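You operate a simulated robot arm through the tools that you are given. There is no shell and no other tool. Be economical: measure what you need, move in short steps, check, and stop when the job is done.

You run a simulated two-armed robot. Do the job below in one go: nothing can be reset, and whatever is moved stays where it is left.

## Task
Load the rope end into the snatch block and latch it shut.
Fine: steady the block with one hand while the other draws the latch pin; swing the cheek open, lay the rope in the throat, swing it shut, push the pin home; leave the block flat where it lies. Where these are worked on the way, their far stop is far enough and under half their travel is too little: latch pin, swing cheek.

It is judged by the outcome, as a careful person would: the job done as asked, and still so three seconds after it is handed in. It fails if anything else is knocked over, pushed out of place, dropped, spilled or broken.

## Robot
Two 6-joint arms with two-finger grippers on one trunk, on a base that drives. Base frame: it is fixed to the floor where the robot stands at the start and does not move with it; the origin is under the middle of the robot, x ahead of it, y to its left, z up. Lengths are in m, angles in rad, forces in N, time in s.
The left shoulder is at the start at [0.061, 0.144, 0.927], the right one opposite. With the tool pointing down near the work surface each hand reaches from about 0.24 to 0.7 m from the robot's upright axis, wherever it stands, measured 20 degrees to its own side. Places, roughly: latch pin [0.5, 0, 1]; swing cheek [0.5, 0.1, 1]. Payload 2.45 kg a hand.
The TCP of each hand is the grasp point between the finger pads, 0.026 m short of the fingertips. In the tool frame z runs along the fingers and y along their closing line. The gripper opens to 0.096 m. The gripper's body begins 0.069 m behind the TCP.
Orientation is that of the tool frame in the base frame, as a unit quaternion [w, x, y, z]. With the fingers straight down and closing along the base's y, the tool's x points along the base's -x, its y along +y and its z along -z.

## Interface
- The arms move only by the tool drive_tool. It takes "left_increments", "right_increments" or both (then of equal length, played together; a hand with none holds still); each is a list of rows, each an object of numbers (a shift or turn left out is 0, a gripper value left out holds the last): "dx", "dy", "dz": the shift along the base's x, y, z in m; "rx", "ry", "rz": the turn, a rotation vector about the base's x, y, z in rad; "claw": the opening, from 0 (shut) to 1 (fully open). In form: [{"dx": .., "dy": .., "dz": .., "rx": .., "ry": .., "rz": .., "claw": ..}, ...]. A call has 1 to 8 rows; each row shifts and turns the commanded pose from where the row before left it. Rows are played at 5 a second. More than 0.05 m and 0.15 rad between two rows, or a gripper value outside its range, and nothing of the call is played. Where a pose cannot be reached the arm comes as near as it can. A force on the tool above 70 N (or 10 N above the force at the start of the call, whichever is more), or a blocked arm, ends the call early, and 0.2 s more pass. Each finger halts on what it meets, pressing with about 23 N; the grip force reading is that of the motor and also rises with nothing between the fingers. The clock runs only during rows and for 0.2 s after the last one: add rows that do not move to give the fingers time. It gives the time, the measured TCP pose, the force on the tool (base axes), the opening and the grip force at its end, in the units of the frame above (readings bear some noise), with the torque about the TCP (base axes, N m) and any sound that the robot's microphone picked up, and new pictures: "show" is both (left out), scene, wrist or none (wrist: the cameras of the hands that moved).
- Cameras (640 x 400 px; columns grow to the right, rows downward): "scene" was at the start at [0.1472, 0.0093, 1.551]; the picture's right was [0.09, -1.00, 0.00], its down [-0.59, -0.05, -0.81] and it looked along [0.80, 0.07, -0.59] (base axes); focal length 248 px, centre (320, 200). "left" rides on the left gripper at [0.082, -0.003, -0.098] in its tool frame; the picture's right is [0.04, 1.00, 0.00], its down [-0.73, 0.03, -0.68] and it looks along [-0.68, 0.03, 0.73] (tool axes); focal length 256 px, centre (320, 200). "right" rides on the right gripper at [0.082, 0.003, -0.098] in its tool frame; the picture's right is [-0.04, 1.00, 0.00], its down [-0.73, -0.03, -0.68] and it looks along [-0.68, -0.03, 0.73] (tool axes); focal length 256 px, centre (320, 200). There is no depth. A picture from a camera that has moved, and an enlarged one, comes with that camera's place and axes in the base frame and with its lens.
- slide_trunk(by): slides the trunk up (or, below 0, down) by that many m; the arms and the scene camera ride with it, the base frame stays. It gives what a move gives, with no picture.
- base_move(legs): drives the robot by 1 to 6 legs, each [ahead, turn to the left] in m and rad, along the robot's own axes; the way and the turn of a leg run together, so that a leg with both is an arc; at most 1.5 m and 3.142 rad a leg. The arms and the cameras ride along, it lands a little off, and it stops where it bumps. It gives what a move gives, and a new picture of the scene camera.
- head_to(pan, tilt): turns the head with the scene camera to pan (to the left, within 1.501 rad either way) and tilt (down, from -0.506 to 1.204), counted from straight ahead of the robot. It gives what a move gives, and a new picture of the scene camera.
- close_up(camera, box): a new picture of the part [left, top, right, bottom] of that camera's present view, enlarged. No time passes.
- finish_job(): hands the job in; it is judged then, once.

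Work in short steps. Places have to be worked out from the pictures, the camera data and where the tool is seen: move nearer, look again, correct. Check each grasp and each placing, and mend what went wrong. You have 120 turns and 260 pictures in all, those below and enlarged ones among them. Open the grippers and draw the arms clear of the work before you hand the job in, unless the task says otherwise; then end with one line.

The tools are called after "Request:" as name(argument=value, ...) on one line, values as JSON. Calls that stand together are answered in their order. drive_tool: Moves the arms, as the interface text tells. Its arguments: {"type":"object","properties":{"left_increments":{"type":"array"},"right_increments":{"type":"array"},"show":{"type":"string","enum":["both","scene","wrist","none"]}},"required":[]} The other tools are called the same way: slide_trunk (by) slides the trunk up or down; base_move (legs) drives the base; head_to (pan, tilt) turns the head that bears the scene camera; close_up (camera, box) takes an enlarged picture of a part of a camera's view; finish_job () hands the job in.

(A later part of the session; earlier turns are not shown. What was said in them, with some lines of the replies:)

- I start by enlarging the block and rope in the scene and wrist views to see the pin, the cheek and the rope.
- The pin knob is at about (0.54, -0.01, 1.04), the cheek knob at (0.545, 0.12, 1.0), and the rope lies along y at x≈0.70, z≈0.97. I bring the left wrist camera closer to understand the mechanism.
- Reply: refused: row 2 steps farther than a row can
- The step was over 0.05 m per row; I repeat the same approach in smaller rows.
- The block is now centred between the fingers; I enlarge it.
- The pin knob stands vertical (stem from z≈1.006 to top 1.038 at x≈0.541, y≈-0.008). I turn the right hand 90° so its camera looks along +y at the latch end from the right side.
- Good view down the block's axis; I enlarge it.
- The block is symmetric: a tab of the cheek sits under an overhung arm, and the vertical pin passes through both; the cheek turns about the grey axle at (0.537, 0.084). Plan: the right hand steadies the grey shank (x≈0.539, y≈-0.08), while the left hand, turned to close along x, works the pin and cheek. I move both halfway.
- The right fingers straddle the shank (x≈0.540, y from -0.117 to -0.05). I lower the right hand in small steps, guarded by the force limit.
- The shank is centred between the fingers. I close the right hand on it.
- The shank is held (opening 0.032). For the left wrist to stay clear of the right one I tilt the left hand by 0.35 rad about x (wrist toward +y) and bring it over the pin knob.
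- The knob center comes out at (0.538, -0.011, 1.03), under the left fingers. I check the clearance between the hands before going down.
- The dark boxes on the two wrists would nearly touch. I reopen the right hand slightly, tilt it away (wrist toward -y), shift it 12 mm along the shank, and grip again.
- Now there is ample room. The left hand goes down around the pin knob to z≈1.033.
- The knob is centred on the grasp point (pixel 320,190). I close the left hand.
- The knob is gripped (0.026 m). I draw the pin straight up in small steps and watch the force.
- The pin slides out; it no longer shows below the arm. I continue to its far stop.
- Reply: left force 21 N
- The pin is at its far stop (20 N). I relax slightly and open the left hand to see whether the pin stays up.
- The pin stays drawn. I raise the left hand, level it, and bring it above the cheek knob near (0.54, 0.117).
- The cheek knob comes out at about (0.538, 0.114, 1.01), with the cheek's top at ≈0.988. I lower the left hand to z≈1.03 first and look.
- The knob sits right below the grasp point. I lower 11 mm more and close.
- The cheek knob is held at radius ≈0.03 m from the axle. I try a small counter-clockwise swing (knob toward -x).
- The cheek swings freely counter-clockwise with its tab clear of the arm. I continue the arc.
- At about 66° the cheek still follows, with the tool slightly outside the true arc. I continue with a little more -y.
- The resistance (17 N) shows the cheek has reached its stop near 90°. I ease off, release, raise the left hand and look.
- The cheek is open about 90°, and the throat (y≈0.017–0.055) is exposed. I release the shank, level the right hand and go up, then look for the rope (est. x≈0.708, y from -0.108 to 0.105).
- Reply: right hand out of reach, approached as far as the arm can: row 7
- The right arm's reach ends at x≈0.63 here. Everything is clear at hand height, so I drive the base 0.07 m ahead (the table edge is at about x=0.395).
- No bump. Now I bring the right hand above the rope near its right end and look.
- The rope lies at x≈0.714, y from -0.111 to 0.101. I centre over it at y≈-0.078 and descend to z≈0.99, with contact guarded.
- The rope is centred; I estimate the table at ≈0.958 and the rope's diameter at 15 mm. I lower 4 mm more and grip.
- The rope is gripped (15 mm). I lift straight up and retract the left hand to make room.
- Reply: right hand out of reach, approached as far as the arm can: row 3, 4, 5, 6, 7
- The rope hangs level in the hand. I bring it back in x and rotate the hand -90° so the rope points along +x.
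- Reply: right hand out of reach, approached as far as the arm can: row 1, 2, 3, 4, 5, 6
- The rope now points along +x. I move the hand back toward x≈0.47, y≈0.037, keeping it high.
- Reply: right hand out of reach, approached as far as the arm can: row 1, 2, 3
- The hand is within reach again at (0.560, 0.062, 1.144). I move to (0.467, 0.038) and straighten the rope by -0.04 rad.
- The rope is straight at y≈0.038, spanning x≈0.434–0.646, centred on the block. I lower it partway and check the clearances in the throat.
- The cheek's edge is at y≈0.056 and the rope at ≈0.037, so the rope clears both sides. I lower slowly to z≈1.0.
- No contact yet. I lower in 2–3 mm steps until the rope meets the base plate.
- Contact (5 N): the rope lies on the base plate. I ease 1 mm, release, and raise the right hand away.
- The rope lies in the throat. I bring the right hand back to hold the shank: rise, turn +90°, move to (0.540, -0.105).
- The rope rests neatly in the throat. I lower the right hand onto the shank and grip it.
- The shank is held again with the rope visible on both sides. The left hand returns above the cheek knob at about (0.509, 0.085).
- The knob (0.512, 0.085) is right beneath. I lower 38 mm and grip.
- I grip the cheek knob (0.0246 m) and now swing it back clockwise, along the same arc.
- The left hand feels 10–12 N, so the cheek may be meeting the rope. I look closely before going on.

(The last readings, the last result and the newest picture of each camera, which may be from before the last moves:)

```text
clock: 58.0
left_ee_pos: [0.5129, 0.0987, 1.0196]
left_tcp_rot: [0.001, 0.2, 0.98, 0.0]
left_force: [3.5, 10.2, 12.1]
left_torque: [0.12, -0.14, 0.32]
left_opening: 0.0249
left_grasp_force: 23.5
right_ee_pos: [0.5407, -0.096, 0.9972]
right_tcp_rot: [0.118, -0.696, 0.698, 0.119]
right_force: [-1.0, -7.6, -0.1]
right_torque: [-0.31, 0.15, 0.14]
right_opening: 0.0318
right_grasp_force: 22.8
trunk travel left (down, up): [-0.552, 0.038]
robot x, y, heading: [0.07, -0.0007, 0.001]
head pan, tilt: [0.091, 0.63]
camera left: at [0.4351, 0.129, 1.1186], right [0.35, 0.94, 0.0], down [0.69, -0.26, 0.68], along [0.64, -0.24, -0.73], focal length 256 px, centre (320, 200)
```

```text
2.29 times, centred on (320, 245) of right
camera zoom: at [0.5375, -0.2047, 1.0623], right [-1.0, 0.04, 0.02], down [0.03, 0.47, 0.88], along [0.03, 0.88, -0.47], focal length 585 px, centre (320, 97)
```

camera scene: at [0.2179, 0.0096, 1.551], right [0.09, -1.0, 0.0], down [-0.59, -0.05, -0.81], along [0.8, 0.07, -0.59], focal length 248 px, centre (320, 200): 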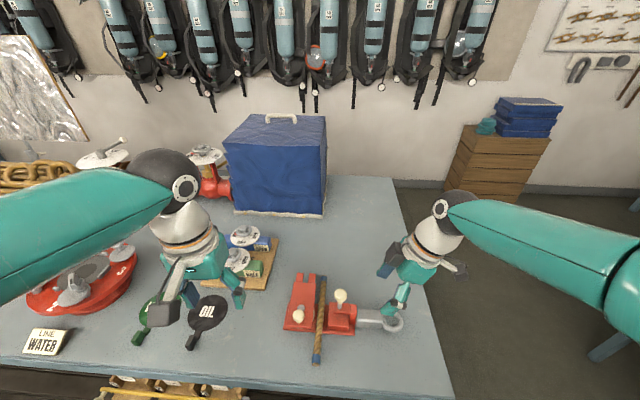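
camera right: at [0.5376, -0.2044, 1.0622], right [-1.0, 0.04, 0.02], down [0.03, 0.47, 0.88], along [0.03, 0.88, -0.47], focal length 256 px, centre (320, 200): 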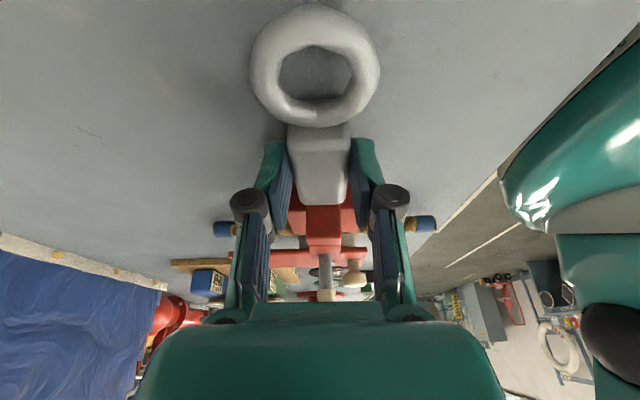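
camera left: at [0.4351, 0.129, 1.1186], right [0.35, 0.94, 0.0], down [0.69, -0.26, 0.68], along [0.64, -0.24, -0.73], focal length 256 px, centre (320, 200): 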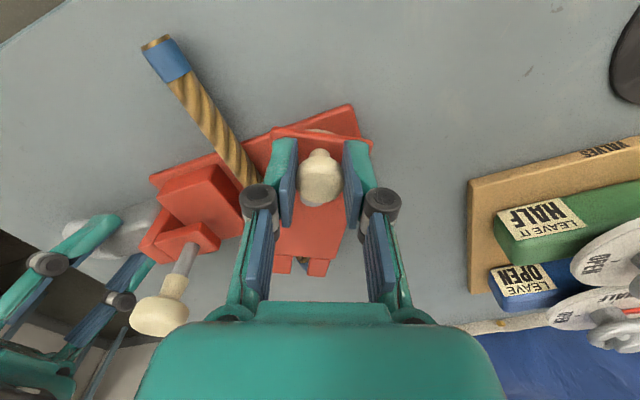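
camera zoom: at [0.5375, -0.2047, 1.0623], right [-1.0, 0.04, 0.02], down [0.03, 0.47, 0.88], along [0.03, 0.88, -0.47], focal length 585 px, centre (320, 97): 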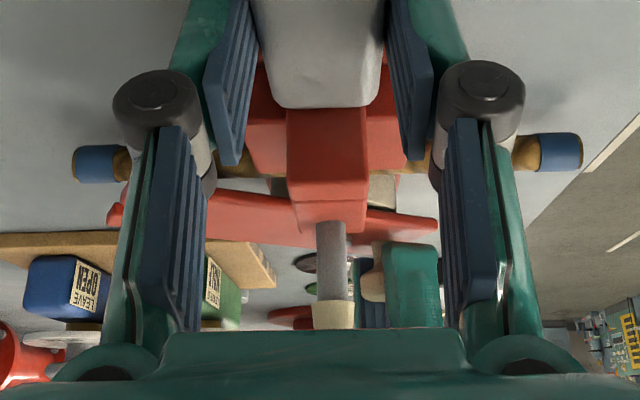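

The cheek is passing over the rope; the forces look like my hand's turn leading its travel. I move on with a bit more travel than turn.

Request:
drive_tool(left_increments=[{"dx": 0.0015, "dy": 0.0025}, {}], show="none")

Request:
drive_tool(left_increments=[{"dx": 0.002, "dy": 0.003, "rz": -0.1}, {"dx": 0.0022, "dy": 0.0027, "rz": -0.1}, {}], show="wrist")

```text
clock: 58.6
left_ee_pos: [0.5123, 0.0997, 1.0198]
left_tcp_rot: [0.0, 0.2, 0.98, -0.001]
left_force: [-3.6, -4.2, 12.6]
left_torque: [-0.11, -0.08, -0.16]
left_opening: 0.0248
left_grasp_force: 22.4
right_ee_pos: [0.5402, -0.0955, 0.9962]
right_tcp_rot: [0.12, -0.696, 0.698, 0.12]
right_force: [0.8, -0.3, -1.4]
right_torque: [-0.75, -0.09, -0.09]
right_opening: 0.0316
right_grasp_force: 22.9
trunk travel left (down, up): [-0.552, 0.038]
robot x, y, heading: [0.0716, 0.0052, -0.002]
head pan, tilt: [0.091, 0.63]
```

```text
clock: 59.4
left_ee_pos: [0.5158, 0.1051, 1.0185]
left_tcp_rot: [0.0, 0.296, 0.955, 0.0]
left_force: [-0.6, -6.1, 6.5]
left_torque: [-0.24, -0.09, -0.13]
left_opening: 0.0245
left_grasp_force: 23.0
right_ee_pos: [0.5407, -0.0943, 0.9969]
right_tcp_rot: [0.12, -0.696, 0.698, 0.121]
right_force: [-1.0, 3.1, 0.2]
right_torque: [0.01, -0.07, 0.19]
right_opening: 0.0316
right_grasp_force: 23.2
trunk travel left (down, up): [-0.552, 0.038]
robot x, y, heading: [0.0688, -0.0007, 0.001]
head pan, tilt: [0.091, 0.63]
camera left: at [0.447, 0.1506, 1.1183], right [0.53, 0.85, 0.0], down [0.62, -0.39, 0.68], along [0.57, -0.36, -0.73], focal length 256 px, centre (320, 200)
```

left: 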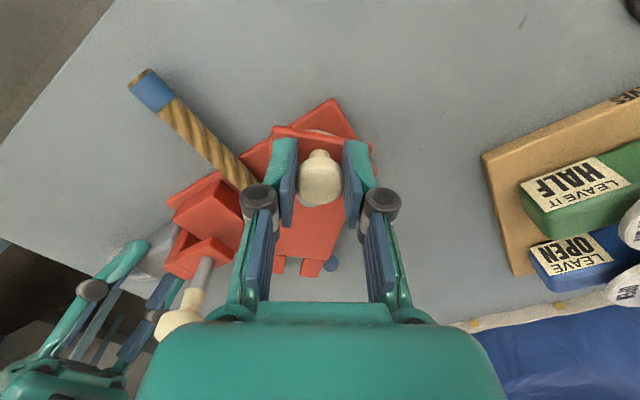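

The rope's far end has passed under the cheek and the swing is smooth. I continue.

Request:
drive_tool(left_increments=[{"dx": 0.0025, "dy": 0.0024, "rz": -0.12}, {"dx": 0.0028, "dy": 0.0021, "rz": -0.12}, {"dx": 0.003, "dy": 0.0019, "rz": -0.12}, {"dx": 0.0032, "dy": 0.0016, "rz": -0.12}, {}], show="wrist")

Request:
close_up(camera="scene", box=[260, 240, 388, 360])

```text
clock: 60.6
left_ee_pos: [0.5287, 0.1146, 1.0192]
left_tcp_rot: [0.0, 0.515, 0.857, 0.0]
left_force: [7.7, -0.3, 3.1]
left_torque: [-0.15, -0.22, 0.18]
left_opening: 0.0246
left_grasp_force: 22.8
right_ee_pos: [0.5408, -0.0959, 0.9962]
right_tcp_rot: [0.119, -0.697, 0.697, 0.12]
right_force: [-3.3, 2.0, 1.5]
right_torque: [0.43, 0.09, 0.64]
right_opening: 0.0317
right_grasp_force: 23.0
trunk travel left (down, up): [-0.552, 0.038]
robot x, y, heading: [0.0722, 0.0005, -0.003]
head pan, tilt: [0.091, 0.63]
camera left: at [0.4876, 0.1862, 1.1183], right [0.86, 0.5, 0.0], down [0.37, -0.63, 0.68], along [0.34, -0.59, -0.73], focal length 256 px, centre (320, 200)
```

left: 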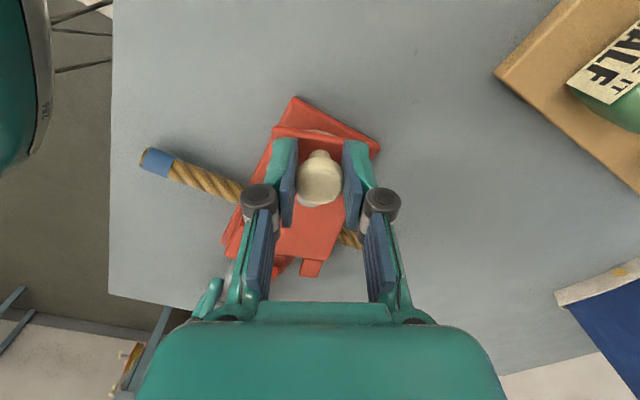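

```text
3.33 times, centred on (324, 300) of scene
camera zoom: at [0.2181, 0.0093, 1.551], right [0.09, -1.0, 0.0], down [-0.59, -0.05, -0.81], along [0.8, 0.07, -0.59], focal length 828 px, centre (307, -133)
```

zoom: 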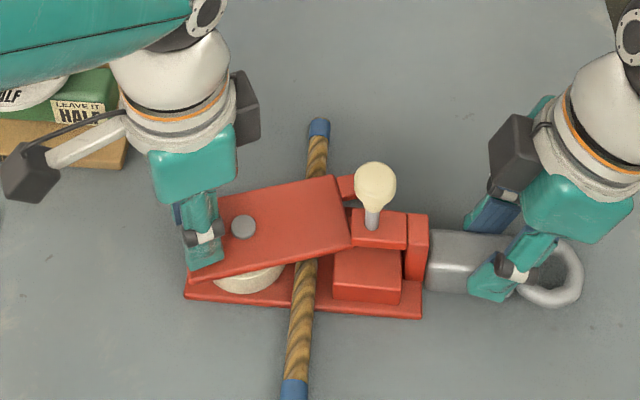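

The cheek slides over the rope, which stays put. I finish the swing: about 0.48 rad remain.

Request:
drive_tool(left_increments=[{"dx": 0.0034, "dy": 0.001, "rz": -0.12}, {"dx": 0.0034, "dy": 0.0005, "rz": -0.12}, {"dx": 0.0032, "dy": 0.0002, "rz": -0.12}, {"dx": 0.002, "rz": -0.12}, {}], show="wrist")

Request:
close_up(camera="scene", box=[260, 240, 388, 360])

```text
clock: 61.8
left_ee_pos: [0.5395, 0.1174, 1.0175]
left_tcp_rot: [-0.002, 0.705, 0.71, -0.001]
left_force: [2.0, 1.7, -0.2]
left_torque: [0.03, 0.01, 0.04]
left_opening: 0.0242
left_grasp_force: 23.4
right_ee_pos: [0.541, -0.0951, 0.9971]
right_tcp_rot: [0.119, -0.696, 0.698, 0.12]
right_force: [-2.4, -1.9, -0.2]
right_torque: [-0.04, -0.11, 0.24]
right_opening: 0.0319
right_grasp_force: 23.3
trunk travel left (down, up): [-0.552, 0.038]
robot x, y, heading: [0.0694, -0.0012, 0.003]
head pan, tilt: [0.091, 0.63]
camera left: at [0.5357, 0.1988, 1.1181], right [1.0, 0.05, 0.0], down [0.04, -0.73, 0.68], along [0.03, -0.68, -0.73], focal length 256 px, centre (320, 200)
```

left: 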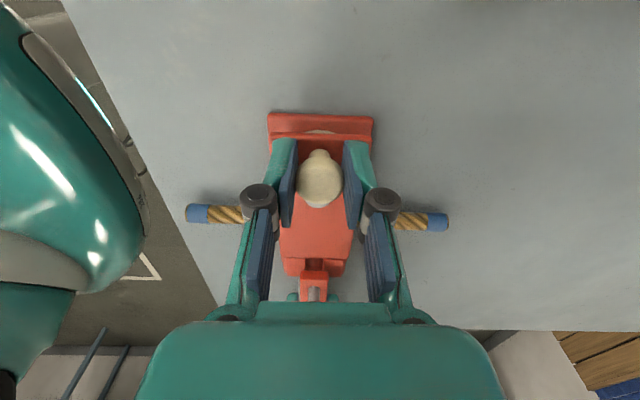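

```text
3.33 times, centred on (324, 300) of scene
camera zoom: at [0.2177, 0.0093, 1.5509], right [0.09, -1.0, 0.0], down [-0.59, -0.05, -0.81], along [0.8, 0.07, -0.59], focal length 828 px, centre (307, -133)
```

zoom: 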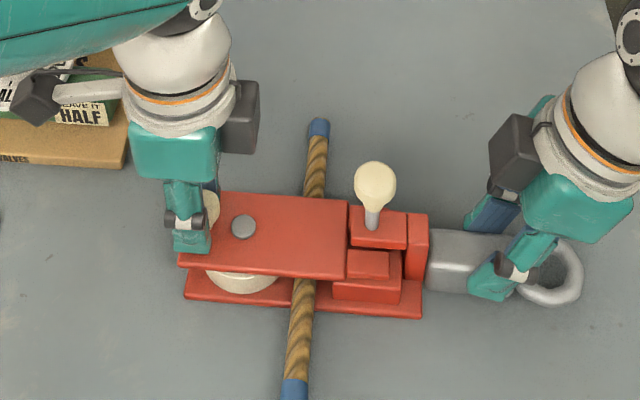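

The cheek looks closed and aligned. I nudge slightly further to confirm it sits on its stop.

Request:
drive_tool(left_increments=[{"dx": 0.002, "rz": -0.04}, {}], show="none")

Request:
close_up(camera="left", box=[240, 210, 400, 310])

```text
clock: 62.4
left_ee_pos: [0.5421, 0.116, 1.0195]
left_tcp_rot: [0.0, 0.718, 0.696, -0.001]
left_force: [-1.7, -1.5, 0.7]
left_torque: [-0.1, 0.01, 0.07]
left_opening: 0.0249
left_grasp_force: 23.0
right_ee_pos: [0.5425, -0.0934, 0.9957]
right_tcp_rot: [0.119, -0.696, 0.698, 0.12]
right_force: [1.1, 0.8, -0.1]
right_torque: [0.26, -0.01, -0.23]
right_opening: 0.0317
right_grasp_force: 22.8
trunk travel left (down, up): [-0.552, 0.038]
robot x, y, heading: [0.0729, 0.0029, -0.003]
head pan, tilt: [0.091, 0.63]
```

```text
4.00 times, centred on (320, 260) of left
camera zoom: at [0.5411, 0.1992, 1.1182], right [1.0, 0.01, 0.0], down [0.01, -0.73, 0.68], along [0.0, -0.68, -0.73], focal length 1024 px, centre (320, -40)
```

zoom: 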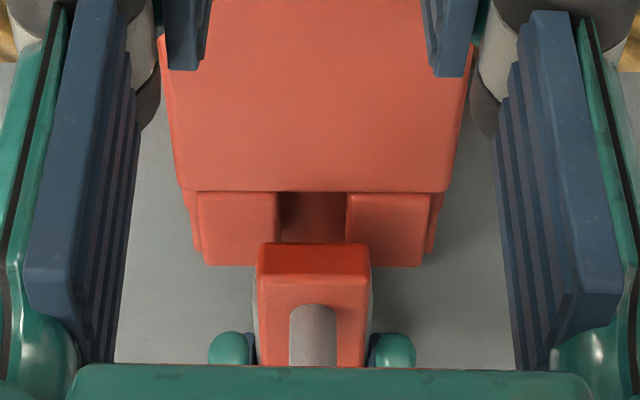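

The fork is symmetric under the arm and pin, so it is closed. I release the cheek knob, rise, tilt and move to the pin knob at (0.540, -0.010).

Request:
drive_tool(left_increments=[{"claw": 0.6}, {}, {"dz": 0.04}, {"dz": 0.045, "rz": 0.04}, {"dz": 0.03, "dy": -0.01, "rx": -0.12}, {"dy": -0.035, "rx": -0.12}, {"dy": -0.04, "rx": -0.1}, {"dy": -0.038}], show="wrist")

```text
clock: 64.2
left_ee_pos: [0.5411, -0.0075, 1.1322]
left_tcp_rot: [0.118, 0.694, 0.7, -0.12]
left_force: [0.6, -0.5, 0.2]
left_torque: [0.02, -0.01, 0.04]
left_opening: 0.0578
left_grasp_force: 0.0
right_ee_pos: [0.5411, -0.0958, 0.9966]
right_tcp_rot: [0.119, -0.695, 0.699, 0.119]
right_force: [-0.6, -2.4, 0.3]
right_torque: [0.65, 0.04, 0.14]
right_opening: 0.0318
right_grasp_force: 22.8
trunk travel left (down, up): [-0.552, 0.038]
robot x, y, heading: [0.0716, 0.0021, -0.002]
head pan, tilt: [0.091, 0.63]
camera left: at [0.5362, 0.104, 1.1992], right [1.0, 0.05, -0.02], down [0.04, -0.46, 0.89], along [0.03, -0.88, -0.47], focal length 256 px, centre (320, 200)
```

left: 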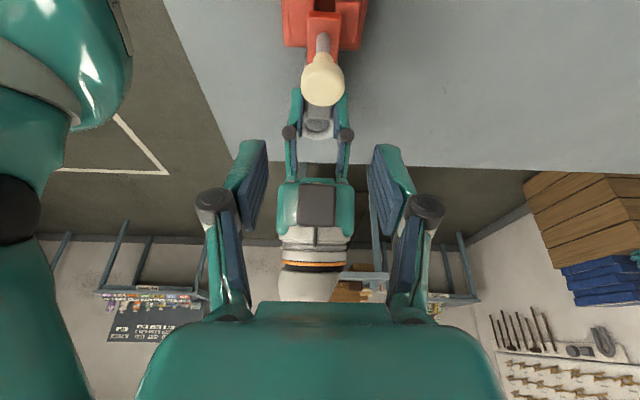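

The knob is under the hand. I lower to z≈1.066 around it and look.

Request:
drive_tool(left_increments=[{"dz": -0.025, "dx": -0.001}, {"dz": -0.02}, {"dz": -0.015}, {"dz": -0.006}, {}], show="wrist")

```text
clock: 65.4
left_ee_pos: [0.5407, -0.006, 1.0671]
left_tcp_rot: [0.119, 0.694, 0.7, -0.121]
left_force: [-0.4, -0.4, 0.5]
left_torque: [0.01, -0.02, 0.01]
left_opening: 0.0577
left_grasp_force: 0.0
right_ee_pos: [0.54, -0.0955, 0.9968]
right_tcp_rot: [0.12, -0.696, 0.698, 0.119]
right_force: [-1.3, -1.9, -0.4]
right_torque: [-0.08, 0.05, 0.02]
right_opening: 0.0318
right_grasp_force: 22.9
trunk travel left (down, up): [-0.552, 0.038]
robot x, y, heading: [0.0731, -0.0004, -0.001]
head pan, tilt: [0.091, 0.63]
camera left: at [0.5364, 0.1042, 1.1339], right [1.0, 0.05, -0.02], down [0.04, -0.46, 0.88], along [0.03, -0.88, -0.47], focal length 256 px, centre (320, 200)
```

left: 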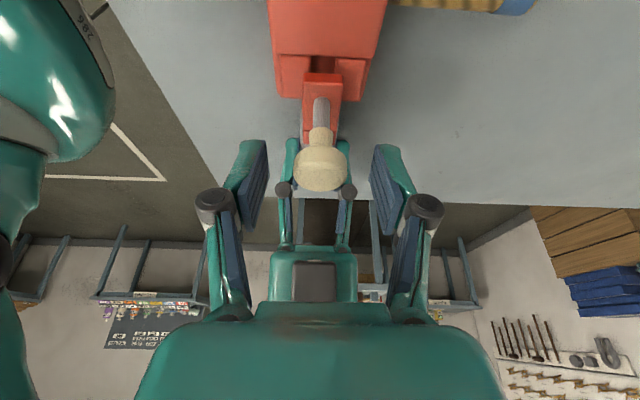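

The knob is between the pads. I lower 3 mm, grip, and push the pin down in small steps.

Request:
drive_tool(left_increments=[{"dz": -0.004}, {"claw": 0.2}, {"claw": 0}, {}, {}, {"dz": -0.005}, {"dz": -0.005}], show="wrist")

```text
clock: 67.0
left_ee_pos: [0.5406, -0.0062, 1.0537]
left_tcp_rot: [0.12, 0.693, 0.7, -0.12]
left_force: [-5.3, 3.1, 5.5]
left_torque: [-0.08, 0.06, -0.01]
left_opening: 0.0259
left_grasp_force: 23.0
right_ee_pos: [0.5409, -0.0956, 0.9964]
right_tcp_rot: [0.119, -0.696, 0.698, 0.12]
right_force: [3.0, -3.4, 0.0]
right_torque: [-0.01, 0.04, -0.11]
right_opening: 0.0319
right_grasp_force: 23.0
trunk travel left (down, up): [-0.552, 0.038]
robot x, y, heading: [0.0693, 0.0023, 0.003]
head pan, tilt: [0.091, 0.63]
camera left: at [0.5366, 0.1045, 1.1207], right [1.0, 0.05, -0.02], down [0.04, -0.46, 0.88], along [0.03, -0.88, -0.47], focal length 256 px, centre (320, 200)
```

left: 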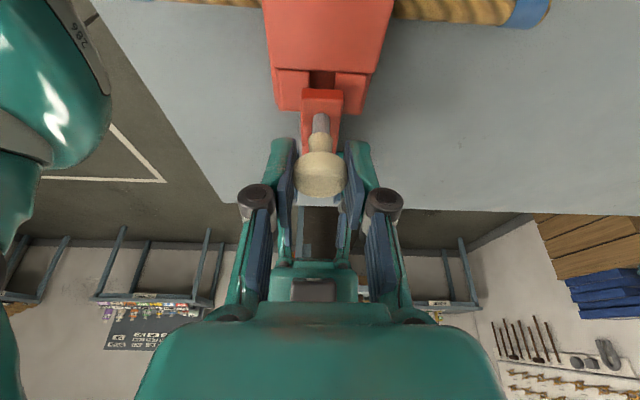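

The pin is sliding down. I continue to push until it bottoms.

Request:
drive_tool(left_increments=[{"dz": -0.005}, {"dz": -0.005}, {"dz": -0.004}, {}], show="wrist")

```text
clock: 68.0
left_ee_pos: [0.541, -0.0063, 1.0407]
left_tcp_rot: [0.12, 0.694, 0.7, -0.12]
left_force: [-4.7, 4.9, 17.3]
left_torque: [-0.01, 0.07, -0.02]
left_opening: 0.0263
left_grasp_force: 22.9
right_ee_pos: [0.5416, -0.0953, 0.9971]
right_tcp_rot: [0.119, -0.696, 0.698, 0.12]
right_force: [5.1, -5.4, -5.6]
right_torque: [-0.44, -0.15, -0.28]
right_opening: 0.0315
right_grasp_force: 23.2
trunk travel left (down, up): [-0.552, 0.038]
robot x, y, heading: [0.0707, 0.001, -0.001]
head pan, tilt: [0.091, 0.63]
camera left: at [0.5363, 0.1039, 1.1074], right [1.0, 0.05, -0.02], down [0.04, -0.46, 0.89], along [0.03, -0.88, -0.46], focal length 256 px, centre (320, 200)
```

left: 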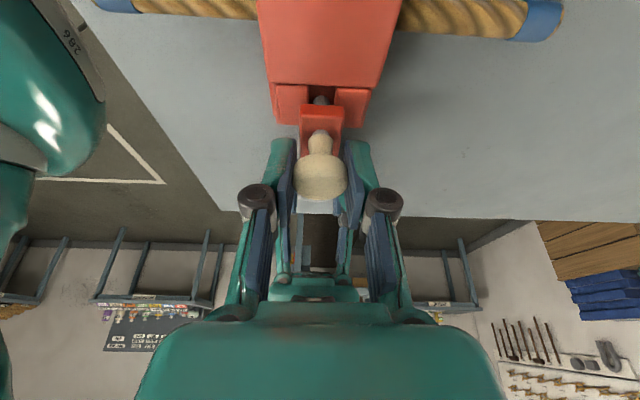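

Resistance of 17 N; the pin now shows in the fork's slot. I enlarge to compare with the original seating.

Request:
close_up(camera="left", box=[240, 70, 400, 220])

Request:
drive_tool(left_increments=[{"dz": -0.003}, {"dz": -0.002}, {}], show="none")

Request:
close_up(camera="left", box=[240, 70, 400, 220])

```text
2.67 times, centred on (320, 145) of left
camera zoom: at [0.5363, 0.1039, 1.1074], right [1.0, 0.05, -0.02], down [0.04, -0.46, 0.89], along [0.03, -0.88, -0.46], focal length 683 px, centre (320, 347)
```

zoom: 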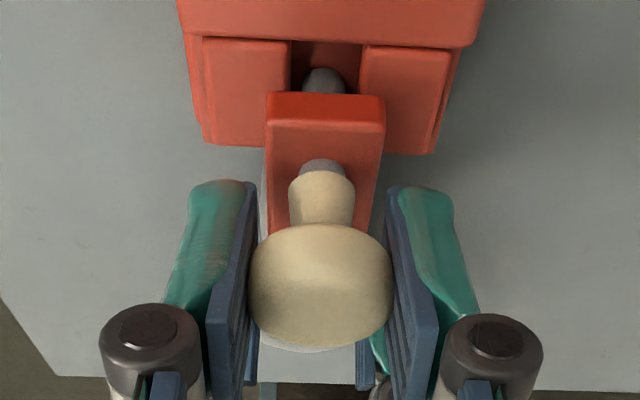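

```text
clock: 68.8
left_ee_pos: [0.5411, -0.0065, 1.0355]
left_tcp_rot: [0.12, 0.693, 0.701, -0.12]
left_force: [-4.8, -5.0, 18.0]
left_torque: [-0.16, -0.01, -0.02]
left_opening: 0.0259
left_grasp_force: 22.5
right_ee_pos: [0.5402, -0.0953, 0.9965]
right_tcp_rot: [0.119, -0.696, 0.697, 0.12]
right_force: [4.4, 1.3, -6.9]
right_torque: [-0.57, -0.14, -0.25]
right_opening: 0.0317
right_grasp_force: 23.4
trunk travel left (down, up): [-0.552, 0.038]
robot x, y, heading: [0.069, 0.0013, -0.006]
head pan, tilt: [0.091, 0.63]
```

```text
2.67 times, centred on (320, 145) of left
camera zoom: at [0.5363, 0.1034, 1.1014], right [1.0, 0.05, -0.02], down [0.04, -0.46, 0.89], along [0.03, -0.88, -0.47], focal length 683 px, centre (320, 347)
```

zoom: 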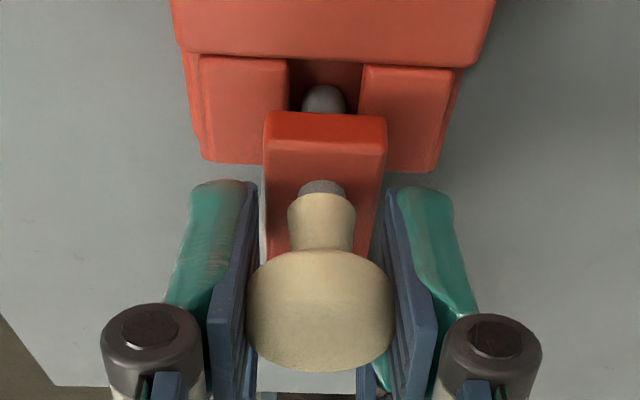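

The fingers now slip on the knob with 18 N while the pin stays, and the spacing matches the original: the pin is home. I release and raise the left hand, then look.

Request:
drive_tool(left_increments=[{"dz": 0.001}, {"claw": 0.6}, {}, {"dz": 0.03}, {"dz": 0.04}, {"dz": 0.03, "dy": 0.02}, {"dy": 0.04, "dx": -0.02}, {"dy": 0.04, "dx": -0.02}], show="wrist")

Request:
close_up(camera="scene", box=[260, 240, 420, 360])

```text
clock: 70.6
left_ee_pos: [0.5002, 0.0936, 1.1372]
left_tcp_rot: [0.119, 0.693, 0.701, -0.121]
left_force: [0.3, 0.7, 0.5]
left_torque: [-0.01, -0.01, 0.01]
left_opening: 0.0576
left_grasp_force: 0.1
right_ee_pos: [0.5411, -0.0948, 0.996]
right_tcp_rot: [0.119, -0.696, 0.698, 0.12]
right_force: [-1.7, 1.9, 0.1]
right_torque: [0.25, -0.13, 0.17]
right_opening: 0.0318
right_grasp_force: 22.8
trunk travel left (down, up): [-0.552, 0.038]
robot x, y, heading: [0.0714, -0.0007, -0.003]
head pan, tilt: [0.091, 0.63]
camera left: at [0.4949, 0.2043, 1.2037], right [1.0, 0.05, -0.02], down [0.04, -0.46, 0.89], along [0.03, -0.88, -0.47], focal length 256 px, centre (320, 200)
```

left: 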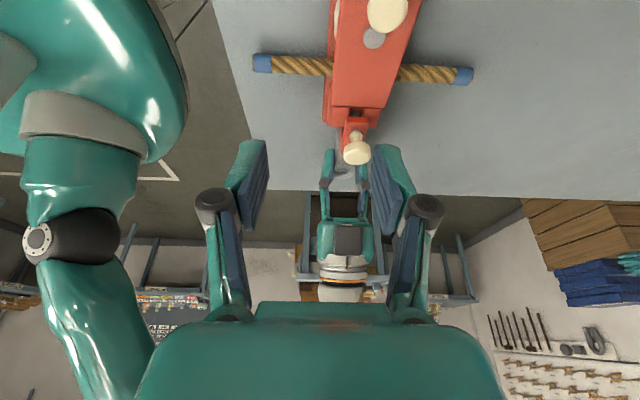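

```text
3.33 times, centred on (340, 300) of scene
camera zoom: at [0.2172, 0.01, 1.551], right [0.09, -1.0, 0.0], down [-0.59, -0.05, -0.81], along [0.8, 0.07, -0.59], focal length 828 px, centre (253, -133)
```

zoom: 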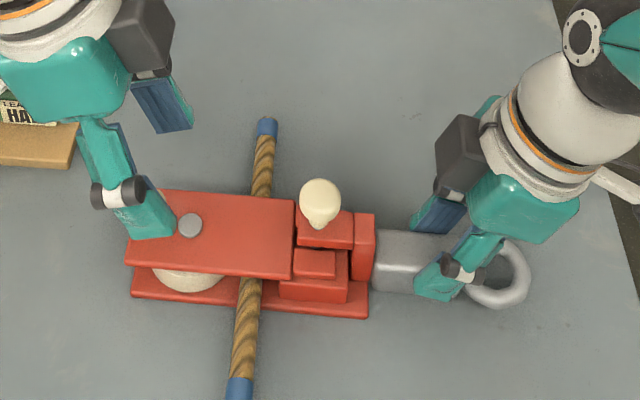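

The pin is home, the cheek shut and the rope loaded. I release the shank and draw both arms clear.

Request:
drive_tool(right_increments=[{"claw": 0.8}, {}, {}, {"dz": 0.03, "dy": -0.01}, {"dz": 0.04, "dy": -0.012}, {"dz": 0.045}, {"dz": 0.04, "rx": -0.12}, {"dx": -0.03, "dz": 0.02, "rx": -0.12}], left_increments=[{}, {}, {}, {"dz": 0.03}, {"dz": 0.03, "dy": 0.03}, {"dy": 0.03, "dx": -0.02, "rx": 0.12}, {"dy": 0.03, "dx": -0.02, "rx": 0.12}, {"dx": -0.02, "rx": 0.1}], show="both")

Request:
close_up(camera="scene", box=[260, 240, 420, 360])

```text
clock: 72.4
left_ee_pos: [0.4379, 0.1812, 1.1965]
left_tcp_rot: [0.0, 0.704, 0.711, 0.0]
left_force: [-1.5, 0.9, 0.6]
left_torque: [0.04, -0.07, 0.0]
left_opening: 0.0576
left_grasp_force: 0.1
right_ee_pos: [0.507, -0.1162, 1.1729]
right_tcp_rot: [0.035, -0.705, 0.708, 0.035]
right_force: [-0.9, 0.0, -0.6]
right_torque: [0.02, -0.03, 0.0]
right_opening: 0.0769
right_grasp_force: 0.1
trunk travel left (down, up): [-0.552, 0.038]
robot x, y, heading: [0.0714, 0.0019, -0.002]
head pan, tilt: [0.091, 0.63]
camera scene: at [0.2146, 0.0084, 1.5514], right [0.09, -1.0, 0.0], down [-0.59, -0.05, -0.81], along [0.81, 0.07, -0.59], focal length 248 px, centre (320, 200)
camera right: at [0.5044, -0.2075, 1.2628], right [-1.0, 0.04, 0.0], down [0.03, 0.66, 0.75], along [0.03, 0.75, -0.66], focal length 256 px, centre (320, 200)
camera left: at [0.4338, 0.2635, 1.2967], right [1.0, 0.05, 0.0], down [0.04, -0.73, 0.68], along [0.04, -0.68, -0.74], focal length 256 px, centre (320, 200)
```

scene: 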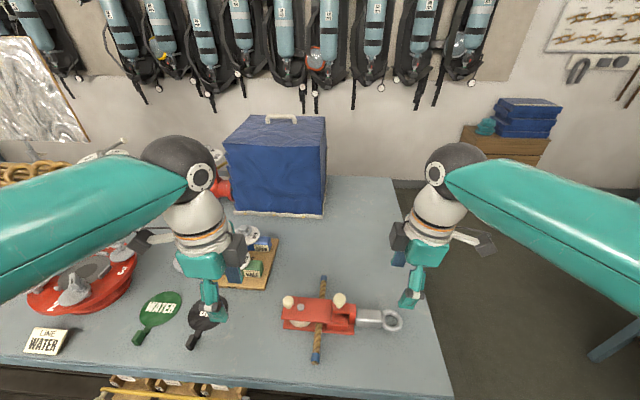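
right: 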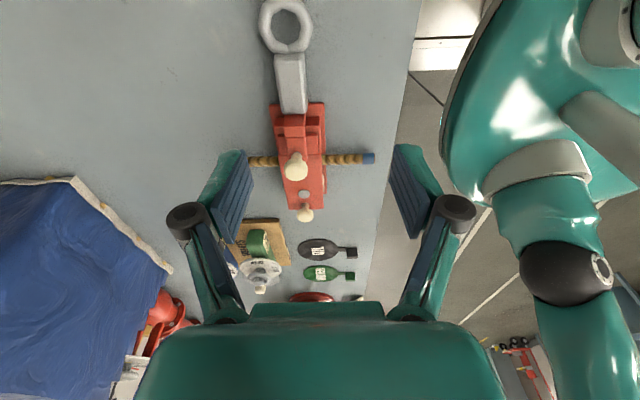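
left: 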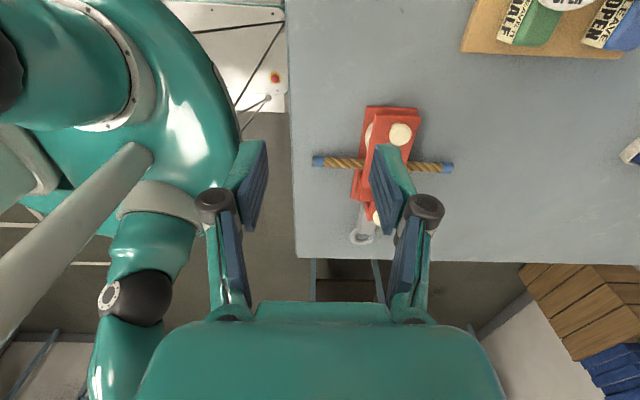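

```text
3.33 times, centred on (340, 300) of scene
camera zoom: at [0.2146, 0.0084, 1.5514], right [0.09, -1.0, 0.0], down [-0.59, -0.05, -0.81], along [0.81, 0.07, -0.59], focal length 828 px, centre (253, -133)
```

zoom: 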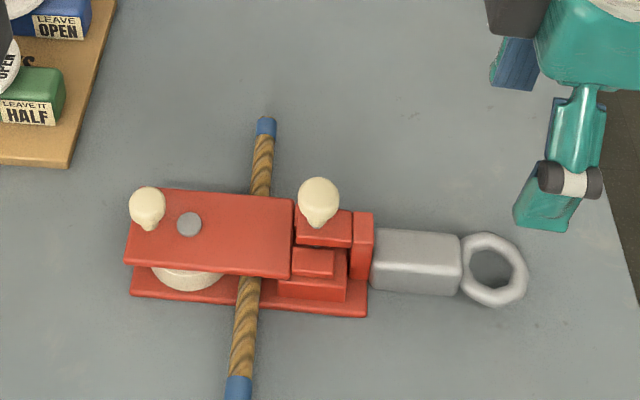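

The block lies flat where it was, the rope runs through the throat, the cheek is shut, the pin is home and both hands are open and clear. I hand the job in.

Request:
finish_job()

```text
The job is handed in.
```

The rope end is in the snatch block's throat, the cheek is swung shut over it, the latch pin is pushed home, and the block lies flat where it was.
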